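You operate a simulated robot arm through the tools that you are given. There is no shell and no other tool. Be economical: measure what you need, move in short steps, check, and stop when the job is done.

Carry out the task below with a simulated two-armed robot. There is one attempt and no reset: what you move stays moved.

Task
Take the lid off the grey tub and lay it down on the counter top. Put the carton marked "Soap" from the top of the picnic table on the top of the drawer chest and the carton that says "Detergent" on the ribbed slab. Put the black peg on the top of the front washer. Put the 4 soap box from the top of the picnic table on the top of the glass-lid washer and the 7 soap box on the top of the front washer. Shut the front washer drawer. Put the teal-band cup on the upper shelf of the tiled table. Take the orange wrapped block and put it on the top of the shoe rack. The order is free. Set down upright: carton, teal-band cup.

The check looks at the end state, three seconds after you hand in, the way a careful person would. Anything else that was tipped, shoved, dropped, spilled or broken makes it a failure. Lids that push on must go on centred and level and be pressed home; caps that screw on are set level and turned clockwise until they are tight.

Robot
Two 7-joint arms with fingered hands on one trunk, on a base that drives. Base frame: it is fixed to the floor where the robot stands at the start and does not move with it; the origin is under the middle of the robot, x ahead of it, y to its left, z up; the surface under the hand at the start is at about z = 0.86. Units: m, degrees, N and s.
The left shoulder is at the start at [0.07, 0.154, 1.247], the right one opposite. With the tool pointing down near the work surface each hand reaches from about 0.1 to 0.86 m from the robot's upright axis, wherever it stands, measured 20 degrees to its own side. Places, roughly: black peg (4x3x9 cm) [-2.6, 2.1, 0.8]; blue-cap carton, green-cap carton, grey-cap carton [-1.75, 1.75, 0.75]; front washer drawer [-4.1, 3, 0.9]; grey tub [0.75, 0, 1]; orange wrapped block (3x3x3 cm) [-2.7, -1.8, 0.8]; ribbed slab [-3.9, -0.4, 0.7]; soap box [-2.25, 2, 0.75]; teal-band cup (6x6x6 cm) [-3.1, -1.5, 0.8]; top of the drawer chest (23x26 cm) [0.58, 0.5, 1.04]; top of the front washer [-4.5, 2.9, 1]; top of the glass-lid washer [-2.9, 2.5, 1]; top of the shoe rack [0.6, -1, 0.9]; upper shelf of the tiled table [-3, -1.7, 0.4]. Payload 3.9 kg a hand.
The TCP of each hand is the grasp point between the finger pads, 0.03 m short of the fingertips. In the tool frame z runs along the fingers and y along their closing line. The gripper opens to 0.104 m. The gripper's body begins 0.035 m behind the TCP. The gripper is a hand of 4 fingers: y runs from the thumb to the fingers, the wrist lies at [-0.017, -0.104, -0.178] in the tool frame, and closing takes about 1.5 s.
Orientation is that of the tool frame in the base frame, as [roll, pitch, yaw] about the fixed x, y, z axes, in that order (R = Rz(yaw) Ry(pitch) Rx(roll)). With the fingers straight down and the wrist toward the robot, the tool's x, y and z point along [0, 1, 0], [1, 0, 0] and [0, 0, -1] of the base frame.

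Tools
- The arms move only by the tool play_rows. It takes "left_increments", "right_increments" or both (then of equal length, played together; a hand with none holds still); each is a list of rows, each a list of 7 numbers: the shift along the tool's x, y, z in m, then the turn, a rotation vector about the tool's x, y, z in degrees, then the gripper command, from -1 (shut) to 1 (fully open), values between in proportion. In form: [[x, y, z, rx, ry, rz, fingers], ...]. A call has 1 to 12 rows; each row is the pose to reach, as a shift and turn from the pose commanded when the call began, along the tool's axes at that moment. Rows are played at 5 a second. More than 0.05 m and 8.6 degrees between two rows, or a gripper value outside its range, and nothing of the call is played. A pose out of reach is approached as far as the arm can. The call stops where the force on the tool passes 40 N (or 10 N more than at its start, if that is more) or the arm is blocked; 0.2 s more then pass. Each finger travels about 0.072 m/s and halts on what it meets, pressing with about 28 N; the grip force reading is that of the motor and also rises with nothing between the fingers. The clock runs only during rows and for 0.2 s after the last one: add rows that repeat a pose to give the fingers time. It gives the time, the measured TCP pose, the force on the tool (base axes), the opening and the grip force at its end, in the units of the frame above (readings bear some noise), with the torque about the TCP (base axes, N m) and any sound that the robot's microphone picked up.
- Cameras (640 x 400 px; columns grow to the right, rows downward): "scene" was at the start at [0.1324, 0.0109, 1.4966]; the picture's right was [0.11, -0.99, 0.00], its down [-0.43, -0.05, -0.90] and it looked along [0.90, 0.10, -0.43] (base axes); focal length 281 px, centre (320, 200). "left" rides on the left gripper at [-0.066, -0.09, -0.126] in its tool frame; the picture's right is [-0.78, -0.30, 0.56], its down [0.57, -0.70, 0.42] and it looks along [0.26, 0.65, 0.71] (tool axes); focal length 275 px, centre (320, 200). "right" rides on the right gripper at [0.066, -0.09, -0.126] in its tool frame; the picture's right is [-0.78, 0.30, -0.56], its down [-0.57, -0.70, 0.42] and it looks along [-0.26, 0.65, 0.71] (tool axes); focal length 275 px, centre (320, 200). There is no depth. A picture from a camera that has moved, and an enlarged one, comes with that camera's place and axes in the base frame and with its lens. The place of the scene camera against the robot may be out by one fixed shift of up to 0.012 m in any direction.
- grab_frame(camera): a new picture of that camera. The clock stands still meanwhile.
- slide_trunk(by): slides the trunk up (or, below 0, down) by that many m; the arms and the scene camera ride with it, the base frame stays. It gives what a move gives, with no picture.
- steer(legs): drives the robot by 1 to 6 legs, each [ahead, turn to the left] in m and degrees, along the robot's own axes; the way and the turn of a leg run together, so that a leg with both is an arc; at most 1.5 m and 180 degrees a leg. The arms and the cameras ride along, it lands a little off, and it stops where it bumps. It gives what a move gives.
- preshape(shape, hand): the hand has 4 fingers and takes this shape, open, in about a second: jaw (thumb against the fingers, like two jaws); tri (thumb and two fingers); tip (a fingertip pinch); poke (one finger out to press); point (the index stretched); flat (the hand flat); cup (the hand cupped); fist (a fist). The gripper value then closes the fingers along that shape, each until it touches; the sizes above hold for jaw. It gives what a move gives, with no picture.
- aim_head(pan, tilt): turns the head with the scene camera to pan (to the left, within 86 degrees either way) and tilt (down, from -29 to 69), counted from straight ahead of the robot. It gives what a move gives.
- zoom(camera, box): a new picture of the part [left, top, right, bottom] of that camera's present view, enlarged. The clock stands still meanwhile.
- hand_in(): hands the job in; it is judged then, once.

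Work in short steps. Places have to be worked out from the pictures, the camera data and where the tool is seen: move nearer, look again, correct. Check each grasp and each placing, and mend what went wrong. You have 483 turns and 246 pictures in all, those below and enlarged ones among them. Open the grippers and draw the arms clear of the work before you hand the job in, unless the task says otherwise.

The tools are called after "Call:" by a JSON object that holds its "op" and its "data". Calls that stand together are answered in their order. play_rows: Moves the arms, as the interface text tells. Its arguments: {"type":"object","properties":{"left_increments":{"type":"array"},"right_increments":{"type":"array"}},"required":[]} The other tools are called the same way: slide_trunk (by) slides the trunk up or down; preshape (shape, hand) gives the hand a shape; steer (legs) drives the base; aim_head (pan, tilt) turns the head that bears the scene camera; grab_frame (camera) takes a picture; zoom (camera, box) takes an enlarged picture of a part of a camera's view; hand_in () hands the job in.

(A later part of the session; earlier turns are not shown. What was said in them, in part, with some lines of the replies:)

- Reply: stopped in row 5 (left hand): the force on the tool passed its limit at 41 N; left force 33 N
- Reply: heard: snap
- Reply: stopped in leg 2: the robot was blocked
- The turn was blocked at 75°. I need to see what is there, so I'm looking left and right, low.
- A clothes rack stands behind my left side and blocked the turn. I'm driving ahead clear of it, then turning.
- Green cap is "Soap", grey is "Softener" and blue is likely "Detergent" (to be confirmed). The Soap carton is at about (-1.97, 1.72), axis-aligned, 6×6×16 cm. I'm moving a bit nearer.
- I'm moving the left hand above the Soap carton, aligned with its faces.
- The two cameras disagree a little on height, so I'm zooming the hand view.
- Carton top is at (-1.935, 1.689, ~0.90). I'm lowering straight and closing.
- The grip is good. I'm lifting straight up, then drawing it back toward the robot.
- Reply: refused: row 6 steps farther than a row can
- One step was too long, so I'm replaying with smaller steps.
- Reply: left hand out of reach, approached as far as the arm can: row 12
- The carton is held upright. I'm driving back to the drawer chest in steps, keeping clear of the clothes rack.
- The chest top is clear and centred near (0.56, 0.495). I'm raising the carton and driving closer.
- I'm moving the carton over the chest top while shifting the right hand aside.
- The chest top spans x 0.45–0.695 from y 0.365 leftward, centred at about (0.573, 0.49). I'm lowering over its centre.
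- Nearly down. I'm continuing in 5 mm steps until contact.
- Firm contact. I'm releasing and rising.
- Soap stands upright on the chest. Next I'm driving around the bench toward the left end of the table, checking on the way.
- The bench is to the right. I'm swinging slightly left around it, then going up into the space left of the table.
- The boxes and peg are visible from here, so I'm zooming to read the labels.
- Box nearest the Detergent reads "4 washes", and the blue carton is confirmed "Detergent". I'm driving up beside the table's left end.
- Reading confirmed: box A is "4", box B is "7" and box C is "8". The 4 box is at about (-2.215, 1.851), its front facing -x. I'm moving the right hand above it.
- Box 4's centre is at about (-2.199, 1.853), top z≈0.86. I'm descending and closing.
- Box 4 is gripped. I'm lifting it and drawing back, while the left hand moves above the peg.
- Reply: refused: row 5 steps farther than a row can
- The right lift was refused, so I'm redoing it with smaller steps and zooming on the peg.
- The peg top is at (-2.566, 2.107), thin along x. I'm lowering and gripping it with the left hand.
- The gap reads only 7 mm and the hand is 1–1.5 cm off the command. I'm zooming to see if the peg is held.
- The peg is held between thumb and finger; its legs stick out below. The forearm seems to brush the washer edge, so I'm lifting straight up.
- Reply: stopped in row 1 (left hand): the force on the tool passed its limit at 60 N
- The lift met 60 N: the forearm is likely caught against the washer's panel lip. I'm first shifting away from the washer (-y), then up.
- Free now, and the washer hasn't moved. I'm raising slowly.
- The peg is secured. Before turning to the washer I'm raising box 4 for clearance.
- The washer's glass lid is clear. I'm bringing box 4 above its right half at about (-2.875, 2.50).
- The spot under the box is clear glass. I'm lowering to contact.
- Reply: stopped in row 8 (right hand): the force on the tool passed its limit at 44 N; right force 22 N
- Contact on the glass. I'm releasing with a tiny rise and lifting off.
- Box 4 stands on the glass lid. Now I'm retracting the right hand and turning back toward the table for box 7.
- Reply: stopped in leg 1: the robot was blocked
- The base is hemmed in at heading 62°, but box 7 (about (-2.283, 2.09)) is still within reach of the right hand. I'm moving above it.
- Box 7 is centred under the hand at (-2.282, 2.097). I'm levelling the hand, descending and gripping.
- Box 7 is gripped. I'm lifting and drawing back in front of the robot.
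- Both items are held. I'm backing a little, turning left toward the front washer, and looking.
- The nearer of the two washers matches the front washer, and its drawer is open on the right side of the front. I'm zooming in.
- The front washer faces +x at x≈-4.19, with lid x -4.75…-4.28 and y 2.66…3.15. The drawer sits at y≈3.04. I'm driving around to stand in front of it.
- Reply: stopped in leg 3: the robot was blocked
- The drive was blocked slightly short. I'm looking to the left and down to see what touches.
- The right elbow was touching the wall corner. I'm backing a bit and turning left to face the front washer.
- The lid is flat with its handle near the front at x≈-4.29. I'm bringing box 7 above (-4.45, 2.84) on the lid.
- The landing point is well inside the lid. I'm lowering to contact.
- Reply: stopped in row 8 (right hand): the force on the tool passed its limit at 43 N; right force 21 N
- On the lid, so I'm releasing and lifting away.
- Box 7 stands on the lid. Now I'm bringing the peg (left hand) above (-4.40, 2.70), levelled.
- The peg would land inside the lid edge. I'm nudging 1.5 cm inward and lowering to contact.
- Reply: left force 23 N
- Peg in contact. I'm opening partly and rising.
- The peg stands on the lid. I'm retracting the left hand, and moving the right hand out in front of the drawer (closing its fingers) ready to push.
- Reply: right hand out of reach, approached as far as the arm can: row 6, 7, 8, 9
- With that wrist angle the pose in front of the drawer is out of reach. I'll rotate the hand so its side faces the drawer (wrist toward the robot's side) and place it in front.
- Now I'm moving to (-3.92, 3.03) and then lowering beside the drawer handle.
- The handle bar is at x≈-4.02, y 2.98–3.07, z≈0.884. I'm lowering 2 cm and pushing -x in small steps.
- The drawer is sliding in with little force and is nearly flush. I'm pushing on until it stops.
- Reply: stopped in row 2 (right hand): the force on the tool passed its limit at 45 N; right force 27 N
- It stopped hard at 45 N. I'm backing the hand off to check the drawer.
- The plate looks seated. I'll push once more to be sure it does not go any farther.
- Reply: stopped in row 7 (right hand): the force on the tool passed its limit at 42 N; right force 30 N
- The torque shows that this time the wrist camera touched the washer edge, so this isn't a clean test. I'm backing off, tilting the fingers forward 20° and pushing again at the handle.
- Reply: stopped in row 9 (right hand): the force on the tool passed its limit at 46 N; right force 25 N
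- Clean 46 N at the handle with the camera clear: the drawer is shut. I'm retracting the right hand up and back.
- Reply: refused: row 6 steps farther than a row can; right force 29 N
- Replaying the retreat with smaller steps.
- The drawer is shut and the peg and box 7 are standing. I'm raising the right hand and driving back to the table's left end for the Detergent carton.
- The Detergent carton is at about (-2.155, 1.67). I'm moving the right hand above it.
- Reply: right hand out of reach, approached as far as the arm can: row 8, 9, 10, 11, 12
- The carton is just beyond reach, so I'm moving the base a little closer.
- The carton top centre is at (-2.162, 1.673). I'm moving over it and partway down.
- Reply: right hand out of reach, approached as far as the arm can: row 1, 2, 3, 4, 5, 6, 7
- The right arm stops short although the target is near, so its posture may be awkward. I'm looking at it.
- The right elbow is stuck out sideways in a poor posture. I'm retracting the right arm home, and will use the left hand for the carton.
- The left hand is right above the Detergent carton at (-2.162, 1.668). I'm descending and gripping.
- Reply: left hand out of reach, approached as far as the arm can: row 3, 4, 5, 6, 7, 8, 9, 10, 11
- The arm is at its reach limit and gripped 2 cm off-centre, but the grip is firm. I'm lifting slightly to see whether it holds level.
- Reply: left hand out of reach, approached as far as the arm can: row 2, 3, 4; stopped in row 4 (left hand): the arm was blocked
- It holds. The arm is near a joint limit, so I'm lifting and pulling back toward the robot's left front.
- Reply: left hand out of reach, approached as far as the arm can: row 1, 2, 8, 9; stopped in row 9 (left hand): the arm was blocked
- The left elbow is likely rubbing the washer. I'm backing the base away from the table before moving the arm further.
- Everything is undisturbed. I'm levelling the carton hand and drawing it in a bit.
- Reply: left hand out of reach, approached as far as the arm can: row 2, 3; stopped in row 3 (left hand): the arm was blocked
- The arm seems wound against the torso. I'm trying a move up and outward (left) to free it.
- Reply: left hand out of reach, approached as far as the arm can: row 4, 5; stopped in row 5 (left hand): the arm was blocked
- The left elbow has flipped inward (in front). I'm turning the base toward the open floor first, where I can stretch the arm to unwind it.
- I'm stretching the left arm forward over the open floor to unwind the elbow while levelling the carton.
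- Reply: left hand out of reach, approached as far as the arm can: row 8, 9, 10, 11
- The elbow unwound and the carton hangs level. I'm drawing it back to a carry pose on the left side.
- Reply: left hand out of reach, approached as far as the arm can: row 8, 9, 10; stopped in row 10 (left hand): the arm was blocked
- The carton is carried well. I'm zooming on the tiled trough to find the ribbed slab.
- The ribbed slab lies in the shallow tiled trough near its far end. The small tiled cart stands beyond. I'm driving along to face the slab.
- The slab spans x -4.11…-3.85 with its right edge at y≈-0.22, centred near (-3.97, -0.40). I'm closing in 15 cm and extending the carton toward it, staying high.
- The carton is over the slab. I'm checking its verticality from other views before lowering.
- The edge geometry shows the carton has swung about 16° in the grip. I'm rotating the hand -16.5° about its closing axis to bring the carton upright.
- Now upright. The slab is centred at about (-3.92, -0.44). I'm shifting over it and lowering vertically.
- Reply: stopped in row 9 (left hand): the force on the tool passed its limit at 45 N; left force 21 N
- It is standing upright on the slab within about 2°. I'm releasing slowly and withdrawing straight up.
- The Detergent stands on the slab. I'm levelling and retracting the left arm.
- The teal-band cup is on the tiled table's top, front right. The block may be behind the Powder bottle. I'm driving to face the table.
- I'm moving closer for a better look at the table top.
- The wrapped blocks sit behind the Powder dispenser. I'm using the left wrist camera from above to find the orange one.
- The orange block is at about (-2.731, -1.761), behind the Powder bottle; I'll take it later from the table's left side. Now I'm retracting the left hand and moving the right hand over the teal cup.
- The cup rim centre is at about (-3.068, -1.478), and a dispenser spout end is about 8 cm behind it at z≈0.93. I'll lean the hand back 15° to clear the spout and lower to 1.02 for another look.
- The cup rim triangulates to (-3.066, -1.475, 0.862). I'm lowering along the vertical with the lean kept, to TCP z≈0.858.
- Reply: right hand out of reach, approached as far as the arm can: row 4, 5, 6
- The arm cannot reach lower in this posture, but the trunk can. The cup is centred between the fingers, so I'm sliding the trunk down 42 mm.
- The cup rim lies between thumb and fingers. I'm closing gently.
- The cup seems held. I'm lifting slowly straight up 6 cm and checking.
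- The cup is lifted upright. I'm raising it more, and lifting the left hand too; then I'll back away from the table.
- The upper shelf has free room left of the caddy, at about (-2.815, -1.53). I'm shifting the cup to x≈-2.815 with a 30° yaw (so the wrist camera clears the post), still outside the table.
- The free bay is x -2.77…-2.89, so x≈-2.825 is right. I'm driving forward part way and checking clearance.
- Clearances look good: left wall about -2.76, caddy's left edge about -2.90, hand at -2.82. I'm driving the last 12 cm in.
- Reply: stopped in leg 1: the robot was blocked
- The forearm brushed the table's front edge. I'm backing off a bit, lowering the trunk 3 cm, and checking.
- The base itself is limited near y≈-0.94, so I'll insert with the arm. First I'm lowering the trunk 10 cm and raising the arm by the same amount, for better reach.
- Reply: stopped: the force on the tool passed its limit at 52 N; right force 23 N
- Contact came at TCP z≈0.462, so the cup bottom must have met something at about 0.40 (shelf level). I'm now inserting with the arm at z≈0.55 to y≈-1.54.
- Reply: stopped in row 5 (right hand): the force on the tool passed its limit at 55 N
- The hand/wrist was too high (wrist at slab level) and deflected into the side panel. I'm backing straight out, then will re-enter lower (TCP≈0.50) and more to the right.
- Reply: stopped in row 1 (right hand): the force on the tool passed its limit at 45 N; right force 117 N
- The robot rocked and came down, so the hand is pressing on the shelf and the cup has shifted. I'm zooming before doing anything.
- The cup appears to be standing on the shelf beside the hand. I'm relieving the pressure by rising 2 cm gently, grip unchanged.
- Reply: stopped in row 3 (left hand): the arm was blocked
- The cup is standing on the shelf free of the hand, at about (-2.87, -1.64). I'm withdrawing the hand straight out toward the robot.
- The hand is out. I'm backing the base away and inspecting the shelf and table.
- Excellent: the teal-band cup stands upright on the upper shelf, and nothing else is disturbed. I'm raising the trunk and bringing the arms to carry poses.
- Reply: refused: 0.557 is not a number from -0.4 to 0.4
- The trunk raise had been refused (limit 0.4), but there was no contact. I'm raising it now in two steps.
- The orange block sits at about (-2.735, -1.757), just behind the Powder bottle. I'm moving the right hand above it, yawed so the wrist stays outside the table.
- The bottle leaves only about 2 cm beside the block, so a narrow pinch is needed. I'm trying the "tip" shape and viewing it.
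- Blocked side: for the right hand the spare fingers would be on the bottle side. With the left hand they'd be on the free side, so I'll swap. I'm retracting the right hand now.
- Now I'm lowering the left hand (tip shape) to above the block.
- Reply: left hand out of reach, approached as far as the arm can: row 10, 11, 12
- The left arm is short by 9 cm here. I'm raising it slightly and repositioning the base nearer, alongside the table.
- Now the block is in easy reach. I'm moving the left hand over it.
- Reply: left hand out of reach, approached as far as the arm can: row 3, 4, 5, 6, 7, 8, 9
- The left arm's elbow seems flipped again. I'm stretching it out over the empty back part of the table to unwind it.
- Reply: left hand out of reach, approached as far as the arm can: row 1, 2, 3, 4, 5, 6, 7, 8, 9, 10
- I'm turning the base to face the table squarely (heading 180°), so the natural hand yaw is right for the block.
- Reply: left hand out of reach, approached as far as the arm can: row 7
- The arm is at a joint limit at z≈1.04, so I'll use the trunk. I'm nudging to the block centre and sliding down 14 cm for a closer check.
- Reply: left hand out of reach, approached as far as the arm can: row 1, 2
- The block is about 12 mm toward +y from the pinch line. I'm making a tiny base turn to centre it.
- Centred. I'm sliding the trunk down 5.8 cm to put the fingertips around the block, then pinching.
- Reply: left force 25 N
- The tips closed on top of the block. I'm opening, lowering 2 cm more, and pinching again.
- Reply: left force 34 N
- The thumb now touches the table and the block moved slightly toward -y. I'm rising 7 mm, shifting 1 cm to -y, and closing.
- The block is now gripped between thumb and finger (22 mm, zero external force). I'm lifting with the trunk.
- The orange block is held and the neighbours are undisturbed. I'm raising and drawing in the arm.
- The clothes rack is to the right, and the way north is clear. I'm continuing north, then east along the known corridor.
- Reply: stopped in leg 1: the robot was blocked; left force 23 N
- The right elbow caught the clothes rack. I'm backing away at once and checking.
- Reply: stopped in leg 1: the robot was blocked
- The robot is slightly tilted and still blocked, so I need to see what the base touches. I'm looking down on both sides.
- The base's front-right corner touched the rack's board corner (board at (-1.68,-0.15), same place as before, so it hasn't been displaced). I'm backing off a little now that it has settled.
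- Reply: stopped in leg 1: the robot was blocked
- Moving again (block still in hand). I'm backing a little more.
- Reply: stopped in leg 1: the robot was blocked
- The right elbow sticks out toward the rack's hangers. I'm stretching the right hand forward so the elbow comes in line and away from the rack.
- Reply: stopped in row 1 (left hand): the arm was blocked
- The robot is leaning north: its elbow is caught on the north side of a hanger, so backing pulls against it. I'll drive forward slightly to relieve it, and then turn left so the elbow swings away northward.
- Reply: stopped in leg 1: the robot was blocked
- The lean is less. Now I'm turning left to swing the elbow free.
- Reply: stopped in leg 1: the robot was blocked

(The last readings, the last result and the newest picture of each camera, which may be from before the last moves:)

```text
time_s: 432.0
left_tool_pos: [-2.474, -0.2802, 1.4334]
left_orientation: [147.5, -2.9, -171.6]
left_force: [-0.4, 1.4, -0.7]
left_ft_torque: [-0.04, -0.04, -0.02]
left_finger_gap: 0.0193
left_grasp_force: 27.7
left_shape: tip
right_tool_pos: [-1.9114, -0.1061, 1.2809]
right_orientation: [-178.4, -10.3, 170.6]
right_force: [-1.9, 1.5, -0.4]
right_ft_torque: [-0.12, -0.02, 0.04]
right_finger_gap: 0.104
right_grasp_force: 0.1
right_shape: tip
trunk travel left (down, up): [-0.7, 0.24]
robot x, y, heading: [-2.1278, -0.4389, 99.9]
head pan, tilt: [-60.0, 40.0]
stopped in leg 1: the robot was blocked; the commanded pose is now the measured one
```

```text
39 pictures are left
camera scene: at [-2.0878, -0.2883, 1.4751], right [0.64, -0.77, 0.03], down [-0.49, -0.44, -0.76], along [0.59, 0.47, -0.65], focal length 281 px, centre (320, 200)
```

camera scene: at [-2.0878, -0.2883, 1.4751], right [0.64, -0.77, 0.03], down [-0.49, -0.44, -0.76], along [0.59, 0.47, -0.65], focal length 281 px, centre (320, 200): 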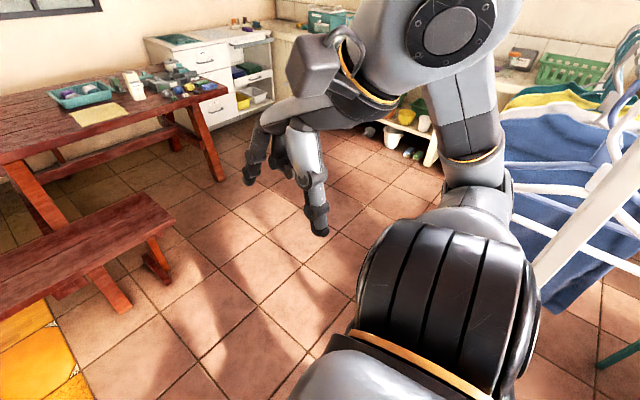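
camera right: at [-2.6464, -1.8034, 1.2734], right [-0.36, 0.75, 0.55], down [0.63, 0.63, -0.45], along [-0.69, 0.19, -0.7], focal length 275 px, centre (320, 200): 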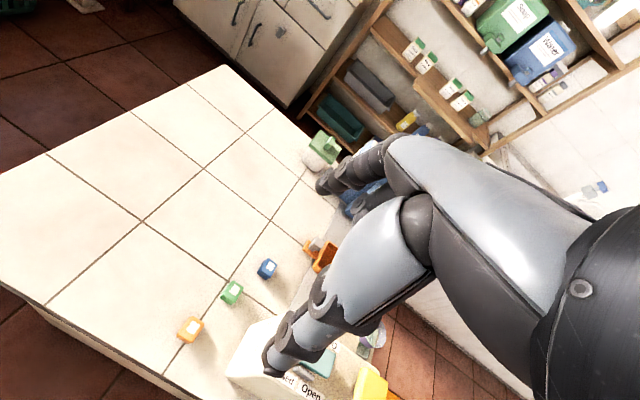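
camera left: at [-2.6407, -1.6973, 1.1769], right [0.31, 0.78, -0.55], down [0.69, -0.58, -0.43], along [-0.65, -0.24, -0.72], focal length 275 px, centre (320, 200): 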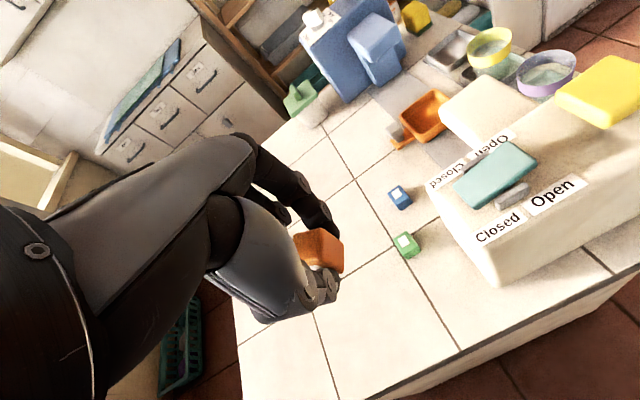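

The elbow is now clear of the hangers and the robot is upright. I'm driving forward, away from the rack.

Call:
{"op": "steer", "data": {"legs": [[0.25, 0]]}}

Call:
{"op": "grab_frame", "data": {"camera": "scene"}}

```text
time_s: 432.7
left_tool_pos: [-2.4759, -0.3092, 1.433]
left_orientation: [148.0, -2.8, -170.1]
left_force: [0.1, -0.7, 0.1]
left_ft_torque: [0.03, 0.02, -0.02]
left_finger_gap: 0.0194
left_grasp_force: 28.3
left_shape: tip
right_tool_pos: [-1.9012, -0.1374, 1.28]
right_orientation: [-177.9, -9.8, 169.5]
right_force: [-0.5, 0.1, -0.1]
right_ft_torque: [-0.01, 0.0, 0.0]
right_finger_gap: 0.1038
right_grasp_force: 0.0
right_shape: tip
trunk travel left (down, up): [-0.7, 0.24]
robot x, y, heading: [-2.1267, -0.4352, 99.6]
head pan, tilt: [-60.0, 40.0]
stopped in leg 1: the robot was blocked; the commanded pose is now the measured one
```

```text
38 pictures are left
camera scene: at [-2.0804, -0.332, 1.4745], right [0.64, -0.77, 0.0], down [-0.49, -0.41, -0.77], along [0.59, 0.49, -0.64], focal length 281 px, centre (320, 200)
```

scene: 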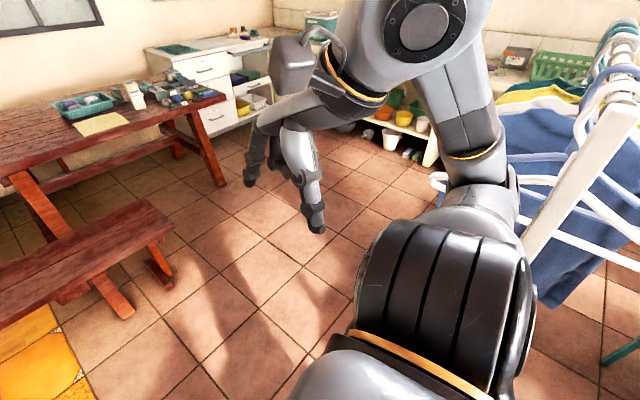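

Upright, but still blocked ahead. I'm looking straight down right to see the contact.

Call:
{"op": "aim_head", "data": {"pan": -35, "tilt": 69}}

Call:
{"op": "grab_frame", "data": {"camera": "scene"}}

```text
time_s: 433.6
left_tool_pos: [-2.4753, -0.3051, 1.4327]
left_orientation: [148.2, -3.0, -169.9]
left_force: [0.6, -0.2, 1.1]
left_ft_torque: [-0.03, -0.01, 0.0]
left_finger_gap: 0.0194
left_grasp_force: 28.4
left_shape: tip
right_tool_pos: [-1.9015, -0.1343, 1.2783]
right_orientation: [-177.6, -9.9, 169.4]
right_force: [-0.1, 0.1, 0.8]
right_ft_torque: [0.0, 0.01, 0.0]
right_finger_gap: 0.104
right_grasp_force: 0.1
right_shape: tip
trunk travel left (down, up): [-0.7, 0.24]
robot x, y, heading: [-2.1259, -0.4309, 99.7]
head pan, tilt: [-35.0, 68.8]
```

```text
37 pictures are left
camera scene: at [-2.1211, -0.3313, 1.438], right [0.9, -0.43, 0.0], down [-0.4, -0.84, -0.36], along [0.16, 0.33, -0.93], focal length 281 px, centre (320, 200)
```

scene: 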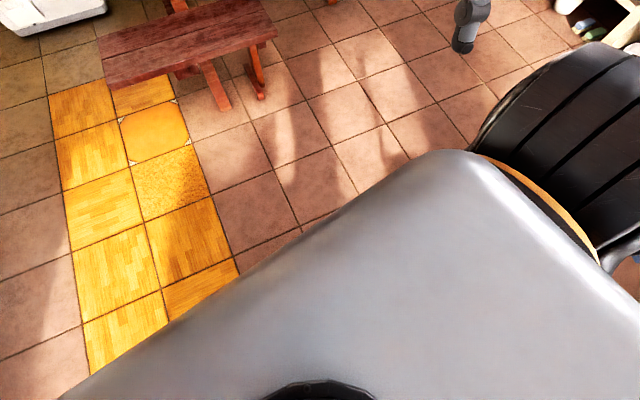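

The floor ahead is clear, so the right arm must be against a hanger ahead of it. I'm backing off southward now.

Call:
{"op": "steer", "data": {"legs": [[-0.2, 0]]}}

Call:
{"op": "aim_head", "data": {"pan": -60, "tilt": 35}}

Call:
{"op": "grab_frame", "data": {"camera": "scene"}}

```text
time_s: 434.6
left_tool_pos: [-2.466, -0.3256, 1.4325]
left_orientation: [148.3, -3.4, -170.5]
left_force: [-1.3, -0.8, 0.2]
left_ft_torque: [0.05, -0.01, 0.0]
left_finger_gap: 0.0198
left_grasp_force: 28.0
left_shape: tip
right_tool_pos: [-1.8997, -0.1416, 1.2818]
right_orientation: [-177.0, -10.8, 170.4]
right_force: [0.1, -1.0, 0.6]
right_ft_torque: [0.04, -0.01, -0.01]
right_finger_gap: 0.1039
right_grasp_force: 0.0
right_shape: tip
trunk travel left (down, up): [-0.7, 0.24]
robot x, y, heading: [-2.1228, -0.4713, 101.1]
head pan, tilt: [-35.0, 68.8]
stopped in leg 1: the robot was blocked; the commanded pose is now the measured one
```

```text
time_s: 435.6
left_tool_pos: [-2.4674, -0.3268, 1.4321]
left_orientation: [148.4, -3.4, -170.5]
left_force: [0.4, 0.3, -0.2]
left_ft_torque: [0.04, 0.01, -0.01]
left_finger_gap: 0.0195
left_grasp_force: 27.9
left_shape: tip
right_tool_pos: [-1.9011, -0.1448, 1.282]
right_orientation: [-176.9, -11.0, 170.2]
right_force: [-0.5, 0.6, 0.6]
right_ft_torque: [-0.01, -0.01, 0.04]
right_finger_gap: 0.1042
right_grasp_force: 0.0
right_shape: tip
trunk travel left (down, up): [-0.7, 0.24]
robot x, y, heading: [-2.1224, -0.4735, 101.1]
head pan, tilt: [-60.0, 35.0]
```

```text
36 pictures are left
camera scene: at [-2.0749, -0.3385, 1.4801], right [0.66, -0.75, 0.01], down [-0.43, -0.39, -0.81], along [0.62, 0.53, -0.58], focal length 281 px, centre (320, 200)
```

scene: 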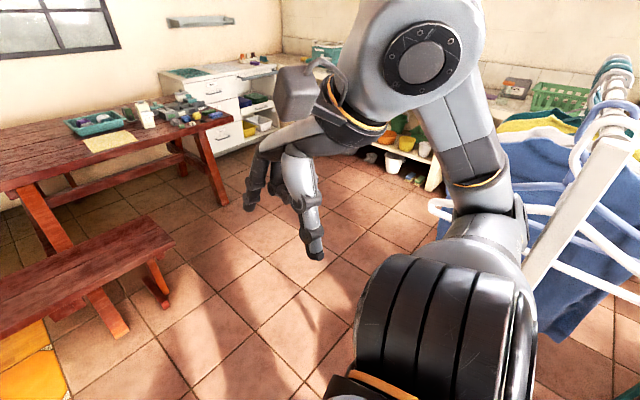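

The right arm is against a hanger. I'm bringing the right hand across in front of the robot to pull its elbow away from the rack.

Call:
{"op": "play_rows", "data": {"right_increments": [[0.03, 0.022, 0, 0, 0, 0, 1], [0.06, 0.045, 0, 0, 0, 0, 1], [0.09, 0.067, 0.01, 0, 0, 0, 1], [0.12, 0.09, 0.02, 0, 0, 0, 1], [0.15, 0.112, 0.03, 0, 0, 0, 1], [0.18, 0.135, 0.04, 0, 0, 0, 1], [0.21, 0.157, 0.05, 0, 0, 0, 1], [0.235, 0.18, 0.05, 0, 0, 0, 1], [0.259, 0.198, 0.05, 0, 0, 0, 1]]}}

Call:
{"op": "grab_frame", "data": {"camera": "scene"}}

```text
time_s: 437.6
left_tool_pos: [-2.4683, -0.346, 1.433]
left_orientation: [147.5, -3.2, -170.4]
left_force: [0.6, 0.0, -0.2]
left_ft_torque: [0.01, 0.0, -0.01]
left_finger_gap: 0.0194
left_grasp_force: 28.2
left_shape: tip
right_tool_pos: [-2.1299, 0.0733, 1.2775]
right_orientation: [-177.8, -11.1, 170.3]
right_force: [0.2, -0.3, 0.0]
right_ft_torque: [0.01, 0.02, 0.01]
right_finger_gap: 0.1038
right_grasp_force: 0.1
right_shape: tip
trunk travel left (down, up): [-0.7, 0.24]
robot x, y, heading: [-2.1209, -0.4728, 100.6]
head pan, tilt: [-60.0, 35.0]
```

```text
35 pictures are left
camera scene: at [-2.0734, -0.3654, 1.4818], right [0.65, -0.76, 0.0], down [-0.43, -0.37, -0.82], along [0.62, 0.53, -0.57], focal length 281 px, centre (320, 200)
```

scene: 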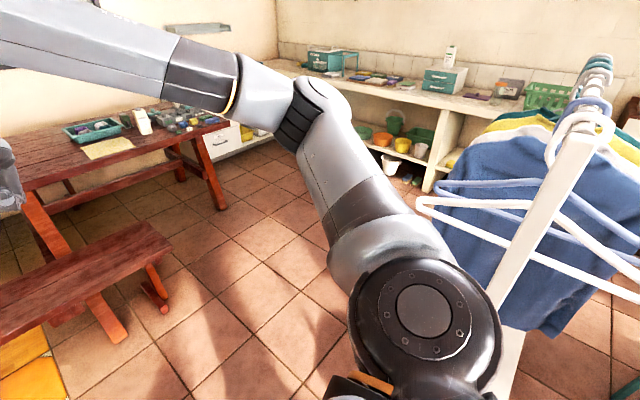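

The arm is free and the rack with its hangers is intact. I'm driving forward (north-northwest), clear of the rack.

Call:
{"op": "steer", "data": {"legs": [[0.4, 0], [0.45, 0]]}}

Call:
{"op": "aim_head", "data": {"pan": -86, "tilt": 25}}

Call:
{"op": "grab_frame", "data": {"camera": "scene"}}

```text
time_s: 442.4
left_tool_pos: [-2.6263, 0.4906, 1.4338]
left_orientation: [147.5, -3.2, -169.7]
left_force: [0.1, -0.4, -0.4]
left_ft_torque: [-0.03, 0.05, 0.02]
left_finger_gap: 0.0196
left_grasp_force: 28.1
left_shape: tip
right_tool_pos: [-2.2923, 0.9144, 1.2775]
right_orientation: [-177.8, -11.2, 171.0]
right_force: [-0.5, 0.2, 0.1]
right_ft_torque: [0.01, 0.01, -0.03]
right_finger_gap: 0.1038
right_grasp_force: 0.0
right_shape: tip
trunk travel left (down, up): [-0.7, 0.24]
robot x, y, heading: [-2.2809, 0.3733, 101.2]
head pan, tilt: [-60.0, 35.0]
```

```text
time_s: 443.3
left_tool_pos: [-2.6266, 0.4919, 1.4322]
left_orientation: [147.5, -3.2, -169.8]
left_force: [0.2, -0.1, -0.1]
left_ft_torque: [0.0, -0.01, 0.04]
left_finger_gap: 0.0193
left_grasp_force: 27.8
left_shape: tip
right_tool_pos: [-2.2911, 0.9154, 1.2777]
right_orientation: [-177.7, -11.1, 170.9]
right_force: [0.2, -0.3, -0.1]
right_ft_torque: [-0.01, 0.0, 0.05]
right_finger_gap: 0.1039
right_grasp_force: 0.2
right_shape: tip
trunk travel left (down, up): [-0.7, 0.24]
robot x, y, heading: [-2.2795, 0.3688, 101.1]
head pan, tilt: [-85.9, 25.0]
```

```text
34 pictures are left
camera scene: at [-2.2093, 0.4431, 1.4974], right [0.26, -0.96, 0.0], down [-0.41, -0.11, -0.91], along [0.87, 0.24, -0.42], focal length 281 px, centre (320, 200)
```

scene: 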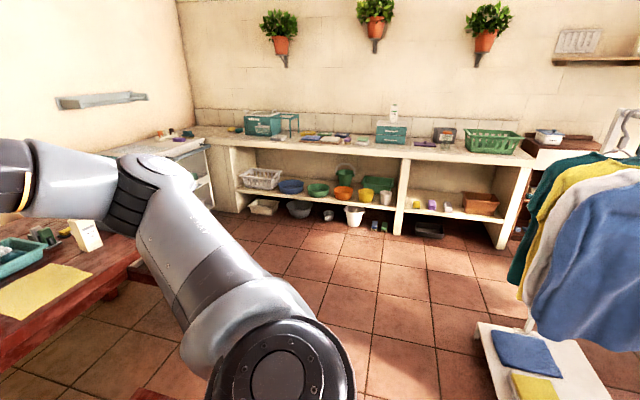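

The rack stands fine behind. I'm turning east and driving along the corridor toward the counter.

Call:
{"op": "steer", "data": {"legs": [[0, -94], [1.5, 0], [0.45, 0]]}}

Call:
{"op": "aim_head", "data": {"pan": -70, "tilt": 35}}

Call:
{"op": "grab_frame", "data": {"camera": "scene"}}

```text
time_s: 456.9
left_tool_pos: [-0.2181, 0.9444, 1.4341]
left_orientation: [147.3, -3.2, 95.9]
left_force: [0.0, 0.5, -0.5]
left_ft_torque: [0.03, -0.01, -0.01]
left_finger_gap: 0.0196
left_grasp_force: 27.9
left_shape: tip
right_tool_pos: [0.1767, 0.5785, 1.2777]
right_orientation: [-177.8, -11.1, 76.5]
right_force: [-0.3, 0.2, -0.3]
right_ft_torque: [0.01, 0.0, 0.01]
right_finger_gap: 0.1038
right_grasp_force: 0.0
right_shape: tip
trunk travel left (down, up): [-0.7, 0.24]
robot x, y, heading: [-0.3675, 0.6084, 6.7]
head pan, tilt: [-85.9, 25.0]
```

```text
time_s: 457.7
left_tool_pos: [-0.2152, 0.9455, 1.4335]
left_orientation: [147.6, -3.2, 95.8]
left_force: [0.2, 0.5, -0.3]
left_ft_torque: [0.01, -0.02, -0.02]
left_finger_gap: 0.0196
left_grasp_force: 28.0
left_shape: tip
right_tool_pos: [0.1793, 0.5801, 1.2781]
right_orientation: [-177.7, -11.0, 76.6]
right_force: [0.0, 0.0, 0.6]
right_ft_torque: [0.0, -0.01, 0.02]
right_finger_gap: 0.1042
right_grasp_force: 0.0
right_shape: tip
trunk travel left (down, up): [-0.7, 0.24]
robot x, y, heading: [-0.3665, 0.6099, 6.9]
head pan, tilt: [-70.0, 35.0]
```

```text
33 pictures are left
camera scene: at [-0.2861, 0.5364, 1.4817], right [-0.89, -0.45, 0.0], down [-0.26, 0.51, -0.82], along [0.37, -0.73, -0.57], focal length 281 px, centre (320, 200)
```

scene: 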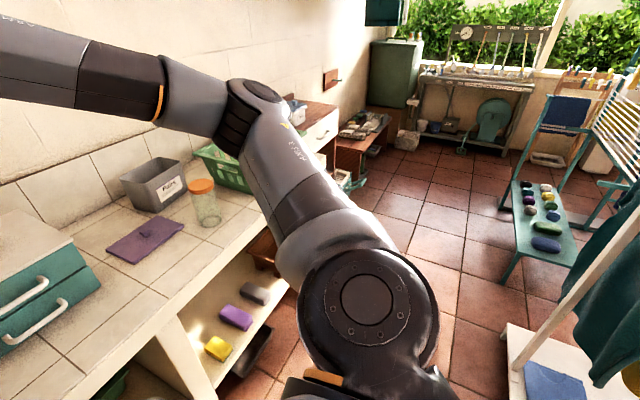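

The passage south between the counter and the rack is about 1 m wide, centred at x≈-0.15. I'm driving there toward the shoe rack.

Call:
{"op": "steer", "data": {"legs": [[0.22, 0], [0, -97], [1.3, 0]]}}

Call:
{"op": "aim_head", "data": {"pan": 45, "tilt": 35}}

Call:
{"op": "grab_frame", "data": {"camera": "scene"}}

```text
time_s: 469.6
left_tool_pos: [0.1758, -0.8365, 1.434]
left_orientation: [147.5, -3.1, -0.6]
left_force: [0.5, 0.3, 0.8]
left_ft_torque: [-0.01, 0.0, 0.0]
left_finger_gap: 0.0196
left_grasp_force: 27.8
left_shape: tip
right_tool_pos: [-0.2317, -1.1902, 1.2785]
right_orientation: [-177.8, -11.2, -19.8]
right_force: [-0.6, 0.0, -0.2]
right_ft_torque: [-0.03, 0.02, 0.02]
right_finger_gap: 0.104
right_grasp_force: 0.1
right_shape: tip
trunk travel left (down, up): [-0.7, 0.24]
robot x, y, heading: [-0.1426, -0.6517, -89.5]
head pan, tilt: [-70.0, 35.0]
```

```text
time_s: 471.6
left_tool_pos: [0.1751, -0.837, 1.4332]
left_orientation: [147.6, -3.2, -0.6]
left_force: [-0.5, -0.3, -1.1]
left_ft_torque: [-0.01, 0.0, 0.03]
left_finger_gap: 0.0196
left_grasp_force: 27.9
left_shape: tip
right_tool_pos: [-0.2313, -1.1914, 1.2778]
right_orientation: [-177.7, -11.1, -19.9]
right_force: [0.2, -0.1, 0.6]
right_ft_torque: [0.0, 0.0, -0.01]
right_finger_gap: 0.1041
right_grasp_force: 0.1
right_shape: tip
trunk travel left (down, up): [-0.7, 0.24]
robot x, y, heading: [-0.1404, -0.6526, -89.9]
head pan, tilt: [45.0, 35.0]
```

```text
32 pictures are left
camera scene: at [-0.0885, -0.7629, 1.4817], right [-0.7, -0.71, 0.0], down [-0.41, 0.4, -0.82], along [0.58, -0.58, -0.57], focal length 281 px, centre (320, 200)
```

scene: 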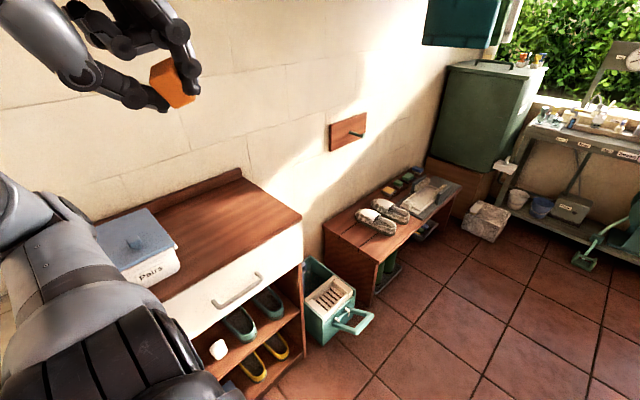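

The shoe rack's top is free on its right half around (0.62, -1.06). I'm driving south a bit more and turning to face it.

Call:
{"op": "steer", "data": {"legs": [[0.45, 0], [0, 88]]}}

Call:
{"op": "play_rows", "data": {"right_increments": [[-0.03, -0.01, -0.01, 0, -2, 0, 1], [-0.06, -0.02, -0.02, 0, -4, 0, 1], [-0.09, -0.03, -0.03, 0, -6, 0, 1], [-0.12, -0.04, -0.03, 0, -8, 0, 1], [-0.15, -0.05, -0.03, 0, -10, 0, 1], [-0.18, -0.06, -0.03, 0, -11, 0, 1], [-0.2, -0.08, -0.03, 0, -11, 0, 1]]}}

Call:
{"op": "aim_head", "data": {"pan": 10, "tilt": 35}}

Call:
{"op": "grab_frame", "data": {"camera": "scene"}}

```text
time_s: 478.0
left_tool_pos: [0.0621, -0.7927, 1.4337]
left_orientation: [147.5, -3.1, 86.5]
left_force: [0.6, -0.3, 0.1]
left_ft_torque: [0.02, 0.01, -0.01]
left_finger_gap: 0.0197
left_grasp_force: 28.1
left_shape: tip
right_tool_pos: [0.3931, -1.2171, 1.2784]
right_orientation: [-177.7, -11.2, 67.4]
right_force: [-1.1, -0.9, 0.6]
right_ft_torque: [0.0, 0.0, -0.02]
right_finger_gap: 0.1042
right_grasp_force: 0.1
right_shape: tip
trunk travel left (down, up): [-0.7, 0.24]
robot x, y, heading: [-0.1406, -1.1016, -2.6]
head pan, tilt: [45.0, 35.0]
```

```text
time_s: 479.6
left_tool_pos: [0.0583, -0.7918, 1.4334]
left_orientation: [147.4, -3.2, 86.7]
left_force: [-0.6, -0.4, -0.4]
left_ft_torque: [-0.03, 0.01, 0.02]
left_finger_gap: 0.0195
left_grasp_force: 28.1
left_shape: tip
right_tool_pos: [0.237, -1.3704, 1.2736]
right_orientation: [-178.1, -0.1, 67.8]
right_force: [-0.3, 0.4, -0.3]
right_ft_torque: [0.0, -0.05, -0.01]
right_finger_gap: 0.104
right_grasp_force: 0.0
right_shape: tip
trunk travel left (down, up): [-0.7, 0.24]
robot x, y, heading: [-0.1392, -1.0991, -2.4]
head pan, tilt: [45.0, 35.0]
```

```text
time_s: 480.6
left_tool_pos: [0.0606, -0.7929, 1.4331]
left_orientation: [147.6, -3.1, 86.5]
left_force: [-0.4, -0.1, -0.6]
left_ft_torque: [-0.01, 0.0, 0.0]
left_finger_gap: 0.0194
left_grasp_force: 28.1
left_shape: tip
right_tool_pos: [0.2419, -1.3718, 1.2721]
right_orientation: [-177.8, -0.3, 67.7]
right_force: [-0.6, 0.0, 0.4]
right_ft_torque: [0.01, 0.0, 0.0]
right_finger_gap: 0.104
right_grasp_force: 0.1
right_shape: tip
trunk travel left (down, up): [-0.7, 0.24]
robot x, y, heading: [-0.1428, -1.1049, -2.4]
head pan, tilt: [10.0, 35.0]
```

```text
31 pictures are left
camera scene: at [-0.012, -1.0911, 1.4817], right [0.13, -0.99, 0.0], down [-0.57, -0.08, -0.82], along [0.81, 0.11, -0.57], focal length 281 px, centre (320, 200)
```

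scene: 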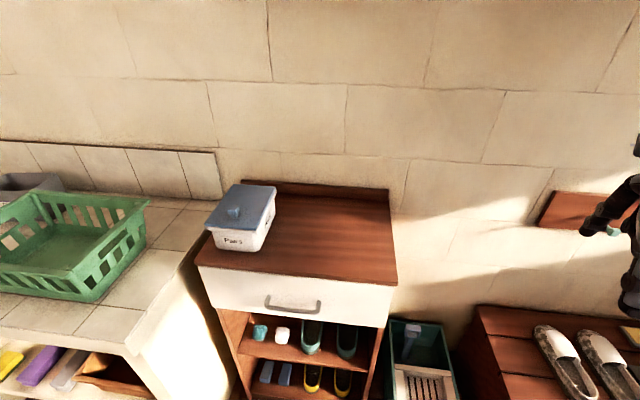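

The free area is centred near (0.60, -1.05). I'm bringing the left hand forward and levelling it.

Call:
{"op": "play_rows", "data": {"left_increments": [[-0.0136, 0.0169, 0.0384, 3.2, -0.3, 0, -1], [-0.027, 0.0338, 0.0768, 6.5, -0.6, 0, -1], [-0.041, 0.0507, 0.115, 9.8, -0.9, 0, -1], [-0.054, 0.0676, 0.154, 13, -1.2, 0, -1], [-0.068, 0.0845, 0.192, 16.2, -1.5, 0, -1], [-0.082, 0.101, 0.23, 19.5, -1.8, 0, -1], [-0.095, 0.118, 0.269, 22.8, -2.1, 0, -1], [-0.109, 0.135, 0.307, 26, -2.4, 0, -1], [-0.122, 0.152, 0.346, 29.2, -2.7, 0, -1], [-0.136, 0.169, 0.384, 32.5, -3, 0, -1], [-0.136, 0.169, 0.384, 32.5, -3, 0, -1]]}}

Call:
{"op": "grab_frame", "data": {"camera": "left"}}

```text
time_s: 483.0
left_tool_pos: [0.4035, -0.9372, 1.1966]
left_orientation: [179.9, -0.2, 85.8]
left_force: [0.2, -0.1, 0.1]
left_ft_torque: [0.02, 0.0, 0.02]
left_finger_gap: 0.0193
left_grasp_force: 28.3
left_shape: tip
left hand out of reach, approached as far as the arm can: row 1, 2, 3, 4, 5, 6, 7
right_tool_pos: [0.2394, -1.3708, 1.2714]
right_orientation: [-177.9, 0.0, 67.8]
right_force: [0.0, 0.0, -0.7]
right_ft_torque: [-0.02, -0.02, -0.02]
right_finger_gap: 0.1041
right_grasp_force: 0.1
right_shape: tip
trunk travel left (down, up): [-0.7, 0.24]
robot x, y, heading: [-0.1391, -1.1008, -2.5]
head pan, tilt: [10.0, 35.0]
```

```text
30 pictures are left
camera left: at [0.3089, -0.9976, 1.3213], right [-0.35, -0.75, -0.56], down [-0.66, 0.62, -0.42], along [0.67, 0.22, -0.71], focal length 275 px, centre (320, 200)
```

left: 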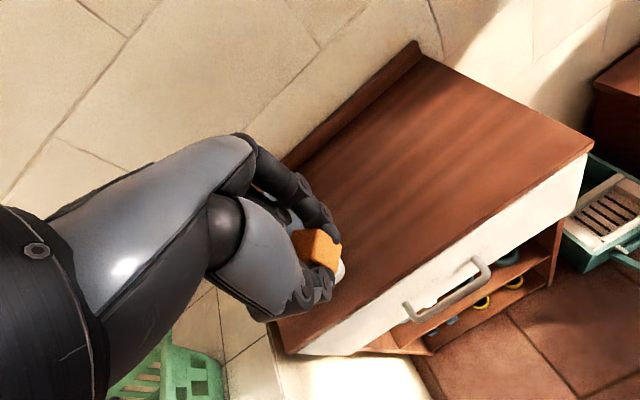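

Level and held. I'm moving over the free part of the rack top.

Call:
{"op": "play_rows", "data": {"left_increments": [[-0.017, 0.034, 0.02, 0, 0, 0, -1], [-0.034, 0.067, 0.04, 0, 0, 0, -1], [-0.05, 0.1, 0.06, 0, 0, 0, -1], [-0.067, 0.134, 0.08, 0, 0, 0, -1], [-0.084, 0.167, 0.1, 0, 0, 0, -1], [-0.1, 0.2, 0.12, 0, 0, 0, -1], [-0.117, 0.225, 0.14, 0, 0, 0, -1], [-0.117, 0.225, 0.16, 0, 0, 0, -1]]}}

Call:
{"op": "grab_frame", "data": {"camera": "left"}}

```text
time_s: 484.8
left_tool_pos: [0.4825, -0.9561, 1.1025]
left_orientation: [180.0, -0.2, 85.7]
left_force: [0.1, -0.4, 0.3]
left_ft_torque: [-0.04, 0.01, -0.01]
left_finger_gap: 0.0197
left_grasp_force: 28.2
left_shape: tip
left hand out of reach, approached as far as the arm can: row 3, 4, 5, 6, 7, 8
right_tool_pos: [0.24, -1.3722, 1.2723]
right_orientation: [-177.8, -0.1, 67.8]
right_force: [-0.4, 0.2, 0.1]
right_ft_torque: [0.02, -0.03, -0.06]
right_finger_gap: 0.1042
right_grasp_force: 0.1
right_shape: tip
trunk travel left (down, up): [-0.7, 0.24]
robot x, y, heading: [-0.1433, -1.1016, -2.4]
head pan, tilt: [10.0, 35.0]
```

```text
29 pictures are left
camera left: at [0.3876, -1.017, 1.2279], right [-0.35, -0.75, -0.56], down [-0.66, 0.63, -0.42], along [0.67, 0.22, -0.71], focal length 275 px, centre (320, 200)
```

left: 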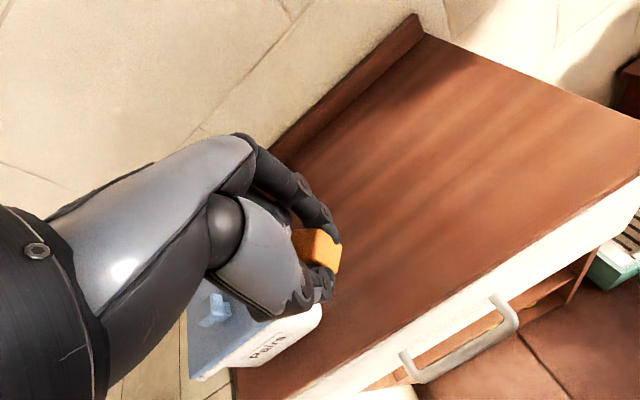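

The arm is at a limit here, so I'll position with the base: a small right turn and a short advance.

Call:
{"op": "steer", "data": {"legs": [[0, -10], [0.05, 0]]}}

Call:
{"op": "slide_trunk", "data": {"by": -0.13}}

Call:
{"op": "grab_frame", "data": {"camera": "left"}}

Call:
{"op": "grab_frame", "data": {"camera": "scene"}}

```text
time_s: 486.4
left_tool_pos: [0.5368, -1.0742, 1.1095]
left_orientation: [179.4, -0.2, 75.7]
left_force: [-0.1, 0.7, 0.6]
left_ft_torque: [0.0, -0.07, 0.0]
left_finger_gap: 0.0196
left_grasp_force: 28.3
left_shape: tip
right_tool_pos: [0.2256, -1.441, 1.2763]
right_orientation: [-178.4, -0.2, 57.7]
right_force: [-1.8, -0.5, 0.8]
right_ft_torque: [-0.01, -0.05, -0.02]
right_finger_gap: 0.104
right_grasp_force: 0.1
right_shape: tip
trunk travel left (down, up): [-0.7, 0.24]
robot x, y, heading: [-0.0919, -1.1128, -12.4]
head pan, tilt: [10.0, 35.0]
```

```text
time_s: 488.0
left_tool_pos: [0.5455, -1.0779, 0.975]
left_orientation: [180.0, -0.2, 75.7]
left_force: [-0.2, 0.3, -0.3]
left_ft_torque: [0.01, -0.02, 0.03]
left_finger_gap: 0.0195
left_grasp_force: 27.6
left_shape: tip
right_tool_pos: [0.2361, -1.445, 1.1428]
right_orientation: [-178.0, -0.1, 57.7]
right_force: [0.8, 0.3, -0.2]
right_ft_torque: [-0.03, 0.0, 0.0]
right_finger_gap: 0.104
right_grasp_force: 0.2
right_shape: tip
trunk travel left (down, up): [-0.57, 0.37]
robot x, y, heading: [-0.0899, -1.1109, -12.8]
head pan, tilt: [10.0, 35.0]
```

```text
28 pictures are left
camera left: at [0.442, -1.1211, 1.099], right [-0.48, -0.68, -0.56], down [-0.54, 0.73, -0.42], along [0.69, 0.1, -0.71], focal length 275 px, centre (320, 200)
```

left: 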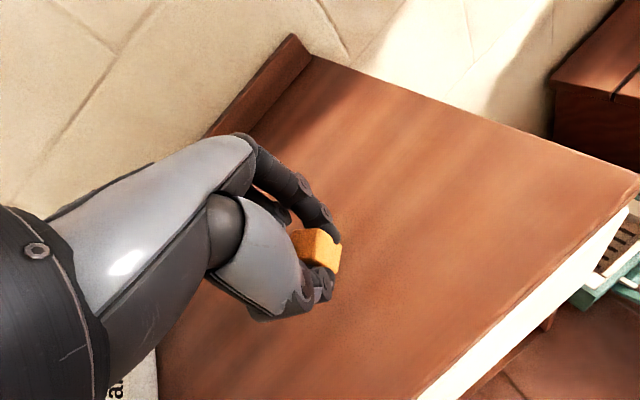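

```text
27 pictures are left
camera scene: at [0.0358, -1.1257, 1.3518], right [-0.04, -1.0, 0.0], down [-0.57, 0.03, -0.82], along [0.82, -0.04, -0.57], focal length 281 px, centre (320, 200)
```

scene: 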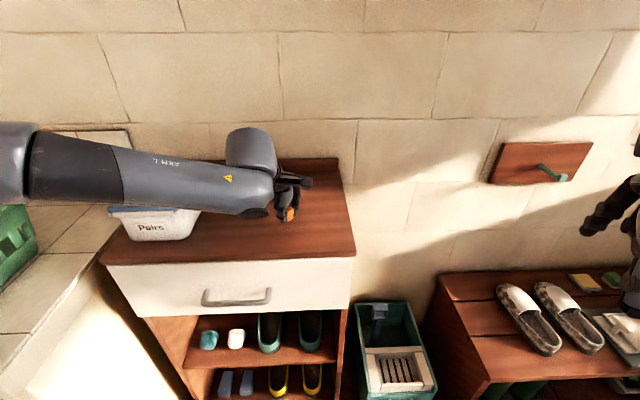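

The forearm passes in front of the container, clear of it. I'm lowering the trunk gently to set the block down.

Call:
{"op": "slide_trunk", "data": {"by": -0.03}}

Call:
{"op": "slide_trunk", "data": {"by": -0.012}}

Call:
{"op": "zoom", "data": {"camera": "left", "box": [220, 160, 440, 340]}}

```text
time_s: 488.8
left_tool_pos: [0.5449, -1.0774, 0.9493]
left_orientation: [179.5, -0.2, 75.7]
left_force: [2.5, 1.8, 23.3]
left_ft_torque: [-0.09, -0.08, 0.03]
left_finger_gap: 0.0202
left_grasp_force: 28.0
left_shape: tip
right_tool_pos: [0.2353, -1.4438, 1.1136]
right_orientation: [-178.1, -0.2, 57.7]
right_force: [0.8, 0.9, 0.3]
right_ft_torque: [0.01, 0.01, -0.01]
right_finger_gap: 0.104
right_grasp_force: 0.0
right_shape: tip
trunk travel left (down, up): [-0.54, 0.4]
robot x, y, heading: [-0.0929, -1.1117, -12.2]
head pan, tilt: [10.0, 35.0]
```

```text
time_s: 489.1
left_tool_pos: [0.5491, -1.0784, 0.9496]
left_orientation: [178.8, -0.1, 75.6]
left_force: [-6.7, 2.2, 15.6]
left_ft_torque: [-0.01, 0.24, -0.02]
left_finger_gap: 0.0203
left_grasp_force: 27.8
left_shape: tip
right_tool_pos: [0.2363, -1.4449, 1.1081]
right_orientation: [-178.0, -0.2, 57.7]
right_force: [0.3, -0.5, 0.1]
right_ft_torque: [0.01, 0.01, 0.01]
right_finger_gap: 0.104
right_grasp_force: 0.1
right_shape: tip
trunk travel left (down, up): [-0.536, 0.404]
robot x, y, heading: [-0.0937, -1.1129, -12.5]
head pan, tilt: [10.0, 35.0]
stopped: the force on the tool passed its limit at 45 N (the readings are from after the stop); the commanded pose is now the measured one
```

```text
2.22 times, centred on (330, 250) of left
camera zoom: at [0.4422, -1.1217, 1.0728], right [-0.47, -0.68, -0.56], down [-0.53, 0.73, -0.44], along [0.71, 0.09, -0.7], focal length 612 px, centre (298, 89)
```

zoom: 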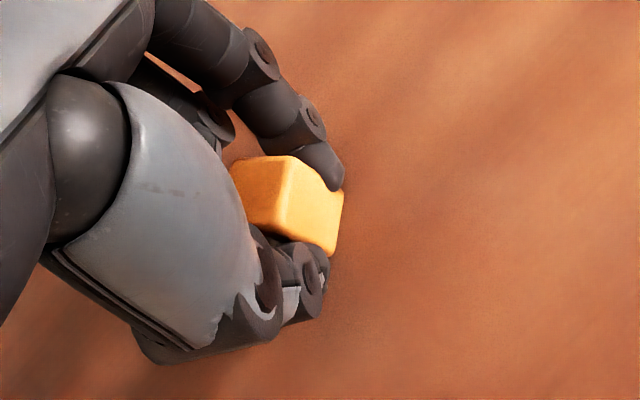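

The block is in contact with the rack top. I'm opening gradually and then raising the trunk.

Call:
{"op": "play_rows", "data": {"left_increments": [[0, 0, -0.002, 0, 0, 0, -0.8], [0, 0, -0.002, 0, 0, 0, -0.5], [0, 0, -0.002, 0, 0, 0, -0.2], [0, 0, -0.002, 0, 0, 0, 0.2], [0, 0, -0.002, 0, 0, 0, 0.4], [0, 0, -0.002, 0, 0, 0, 0.4]]}}

Call:
{"op": "slide_trunk", "data": {"by": 0.17}}

Call:
{"op": "grab_frame", "data": {"camera": "left"}}

```text
time_s: 490.5
left_tool_pos: [0.5487, -1.0788, 0.9516]
left_orientation: [178.8, -0.1, 75.6]
left_force: [10.4, -1.6, 24.8]
left_ft_torque: [0.08, 0.5, -0.03]
left_finger_gap: 0.0621
left_grasp_force: 0.0
left_shape: tip
right_tool_pos: [0.2348, -1.446, 1.1096]
right_orientation: [-178.0, -0.2, 57.6]
right_force: [-0.1, -0.3, 0.6]
right_ft_torque: [0.02, 0.02, -0.01]
right_finger_gap: 0.1042
right_grasp_force: 0.0
right_shape: tip
trunk travel left (down, up): [-0.536, 0.404]
robot x, y, heading: [-0.087, -1.1104, -12.5]
head pan, tilt: [10.0, 35.0]
```

```text
time_s: 492.4
left_tool_pos: [0.5488, -1.079, 1.118]
left_orientation: [179.2, -0.1, 75.7]
left_force: [0.5, -0.1, 0.3]
left_ft_torque: [0.01, 0.0, -0.01]
left_finger_gap: 0.0725
left_grasp_force: 0.0
left_shape: tip
right_tool_pos: [0.237, -1.4445, 1.2784]
right_orientation: [-177.9, 0.0, 57.8]
right_force: [0.2, 0.4, 0.1]
right_ft_torque: [-0.01, 0.02, -0.02]
right_finger_gap: 0.1041
right_grasp_force: 0.0
right_shape: tip
trunk travel left (down, up): [-0.706, 0.234]
robot x, y, heading: [-0.0911, -1.1115, -12.5]
head pan, tilt: [10.0, 35.0]
```

```text
25 pictures are left
camera left: at [0.4443, -1.1214, 1.2412], right [-0.47, -0.68, -0.56], down [-0.53, 0.73, -0.43], along [0.7, 0.1, -0.7], focal length 275 px, centre (320, 200)
```

left: 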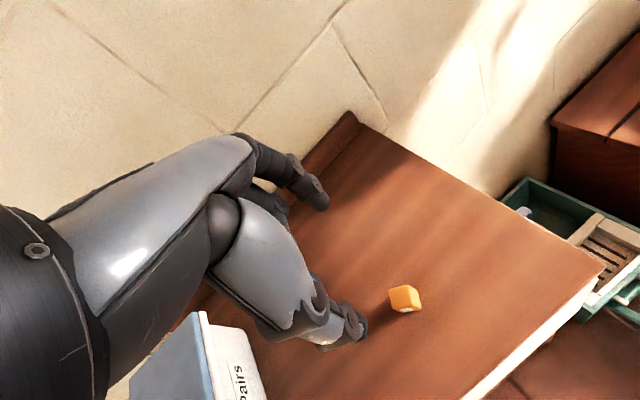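

The orange block rests on the shoe rack top. I'm raising and retracting the arm, then I'll look back at the clothes rack to verify it.

Call:
{"op": "play_rows", "data": {"left_increments": [[0, 0, -0.04, 0, 0, 0, 0.5], [0, -0.01, -0.08, 0, 0, 0, 1], [0, -0.04, -0.11, 0, 0, 0, 1], [0.01, -0.08, -0.13, 0, 0, 0, 1], [0.02, -0.12, -0.15, 0, 0, 0, 1], [0.03, -0.16, -0.15, 0, 0, 0, 1]]}}

Call:
{"op": "steer", "data": {"legs": [[-0.08, 0], [0, 95]]}}

Call:
{"op": "aim_head", "data": {"pan": 70, "tilt": 25}}

Call:
{"op": "grab_frame", "data": {"camera": "scene"}}

```text
time_s: 493.9
left_tool_pos: [0.3993, -1.0076, 1.2612]
left_orientation: [179.1, 0.0, 75.6]
left_force: [0.4, 0.0, -0.2]
left_ft_torque: [-0.04, -0.03, -0.01]
left_finger_gap: 0.1039
left_grasp_force: 0.0
left_shape: tip
right_tool_pos: [0.236, -1.4429, 1.2792]
right_orientation: [-178.0, -0.1, 57.9]
right_force: [-0.7, 0.2, 1.2]
right_ft_torque: [-0.03, 0.02, -0.01]
right_finger_gap: 0.1039
right_grasp_force: 0.1
right_shape: tip
trunk travel left (down, up): [-0.706, 0.234]
robot x, y, heading: [-0.0919, -1.1147, -12.5]
head pan, tilt: [10.0, 35.0]
```

```text
time_s: 499.0
left_tool_pos: [-0.3223, -0.6172, 1.2622]
left_orientation: [179.3, -0.1, 171.8]
left_force: [0.2, 0.4, 0.7]
left_ft_torque: [-0.02, -0.03, -0.01]
left_finger_gap: 0.1039
left_grasp_force: 0.0
left_shape: tip
right_tool_pos: [0.1273, -0.7327, 1.2782]
right_orientation: [-177.9, -0.1, 153.9]
right_force: [-0.2, -1.3, 0.4]
right_ft_torque: [-0.03, 0.0, -0.03]
right_finger_gap: 0.1041
right_grasp_force: 0.1
right_shape: tip
trunk travel left (down, up): [-0.706, 0.234]
robot x, y, heading: [-0.1712, -1.0992, 83.6]
head pan, tilt: [10.0, 35.0]
```

```text
time_s: 500.3
left_tool_pos: [-0.3224, -0.618, 1.2619]
left_orientation: [179.2, -0.1, 171.9]
left_force: [-0.1, -0.6, -0.1]
left_ft_torque: [0.02, 0.02, -0.01]
left_finger_gap: 0.1039
left_grasp_force: 0.1
left_shape: tip
right_tool_pos: [0.1264, -0.7326, 1.2792]
right_orientation: [-177.9, -0.1, 153.9]
right_force: [0.3, -0.4, -0.2]
right_ft_torque: [0.01, 0.0, 0.0]
right_finger_gap: 0.1041
right_grasp_force: 0.1
right_shape: tip
trunk travel left (down, up): [-0.706, 0.234]
robot x, y, heading: [-0.1701, -1.0927, 83.7]
head pan, tilt: [70.0, 25.0]
```

```text
24 pictures are left
camera scene: at [-0.2555, -1.0029, 1.5032], right [0.45, 0.9, 0.0], down [0.38, -0.19, -0.91], along [-0.81, 0.4, -0.42], focal length 281 px, centre (320, 200)
```

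scene: 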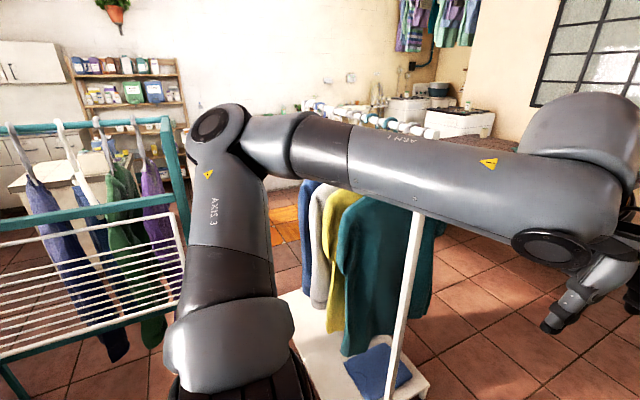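

The rack and its clothes stand as before. I'm turning back to the open side so the arms are clear of everything, and taking a last look.

Call:
{"op": "steer", "data": {"legs": [[0, -55]]}}

Call:
{"op": "aim_head", "data": {"pan": 0, "tilt": 25}}

Call:
{"op": "grab_frame", "data": {"camera": "scene"}}

```text
time_s: 503.1
left_tool_pos: [0.1365, -0.6964, 1.2614]
left_orientation: [179.1, -0.1, 116.4]
left_force: [0.5, 0.3, -0.1]
left_ft_torque: [-0.03, 0.02, 0.01]
left_finger_gap: 0.1038
left_grasp_force: 0.1
left_shape: tip
right_tool_pos: [0.2967, -1.1336, 1.2788]
right_orientation: [-177.9, -0.1, 98.4]
right_force: [0.0, 0.2, -0.6]
right_ft_torque: [0.01, -0.01, 0.0]
right_finger_gap: 0.1038
right_grasp_force: 0.1
right_shape: tip
trunk travel left (down, up): [-0.706, 0.234]
robot x, y, heading: [-0.1697, -1.0946, 28.3]
head pan, tilt: [70.0, 25.0]
```

```text
time_s: 504.6
left_tool_pos: [0.1374, -0.6977, 1.2614]
left_orientation: [179.2, -0.1, 116.3]
left_force: [-0.3, 0.2, -0.2]
left_ft_torque: [-0.01, 0.02, -0.03]
left_finger_gap: 0.1036
left_grasp_force: 0.1
left_shape: tip
right_tool_pos: [0.2963, -1.1327, 1.2795]
right_orientation: [-178.0, 0.0, 98.4]
right_force: [-0.4, 0.4, -0.4]
right_ft_torque: [0.02, -0.04, -0.03]
right_finger_gap: 0.104
right_grasp_force: 0.0
right_shape: tip
trunk travel left (down, up): [-0.706, 0.234]
robot x, y, heading: [-0.1693, -1.0948, 28.3]
head pan, tilt: [0.0, 25.0]
```

```text
23 pictures are left
camera scene: at [-0.0531, -1.0267, 1.5032], right [0.47, -0.88, 0.0], down [-0.37, -0.2, -0.91], along [0.8, 0.43, -0.42], focal length 281 px, centre (320, 200)
```

scene: 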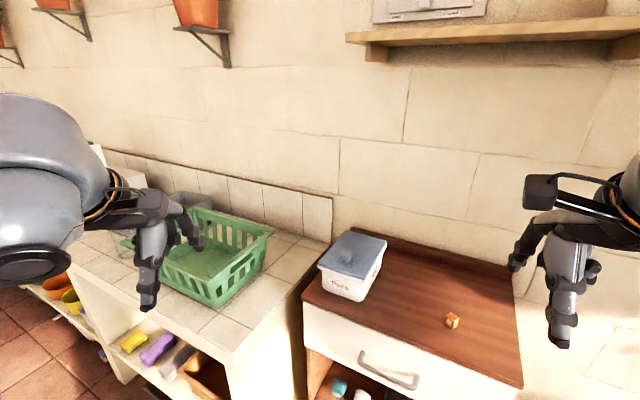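

All the placements are done, both hands are open and the arms are clear, so I'm handing in.

Call:
{"op": "hand_in", "data": {}}

```text
The job is handed in.
```

I carried out every step and handed the job in, but I bumped the clothes rack and rubbed or knocked two other pieces along the way. The rack looked undisturbed when I checked it afterwards.

**Placed**
- **Tub lid:** off, and lying flat on the counter top.
- **"Soap" carton:** upright on the drawer chest.
- **"Detergent" carton:** upright on the ribbed slab. It swung about 16° in the grip, so I straightened it before setting it down.
- **Black peg and 7 soap box:** standing on the lid of the front washer.
- **4 soap box:** standing on the glass-lid washer.
- **Front washer drawer:** pushed shut against its stop.
- **Teal-band cup:** upright on the tiled table's upper shelf. It left the hand when the robot rocked and pressed on the shelf, so I did not set it down cleanly. I saw no spill.
- **Orange wrapped block:** on top of the shoe rack.

**Contacts along the way**
- **Clothes rack:** the base touched the rack's board and the right arm caught on its hangers. Its corner measured in about the same place as before, and the clothes were still hanging.
- **Glass-lid washer:** the left forearm rubbed its edge while I picked up the peg. The washer did not visibly move.
- **Tiled table:** it was brushed and pressed while I put the cup in. Nothing on it tipped.
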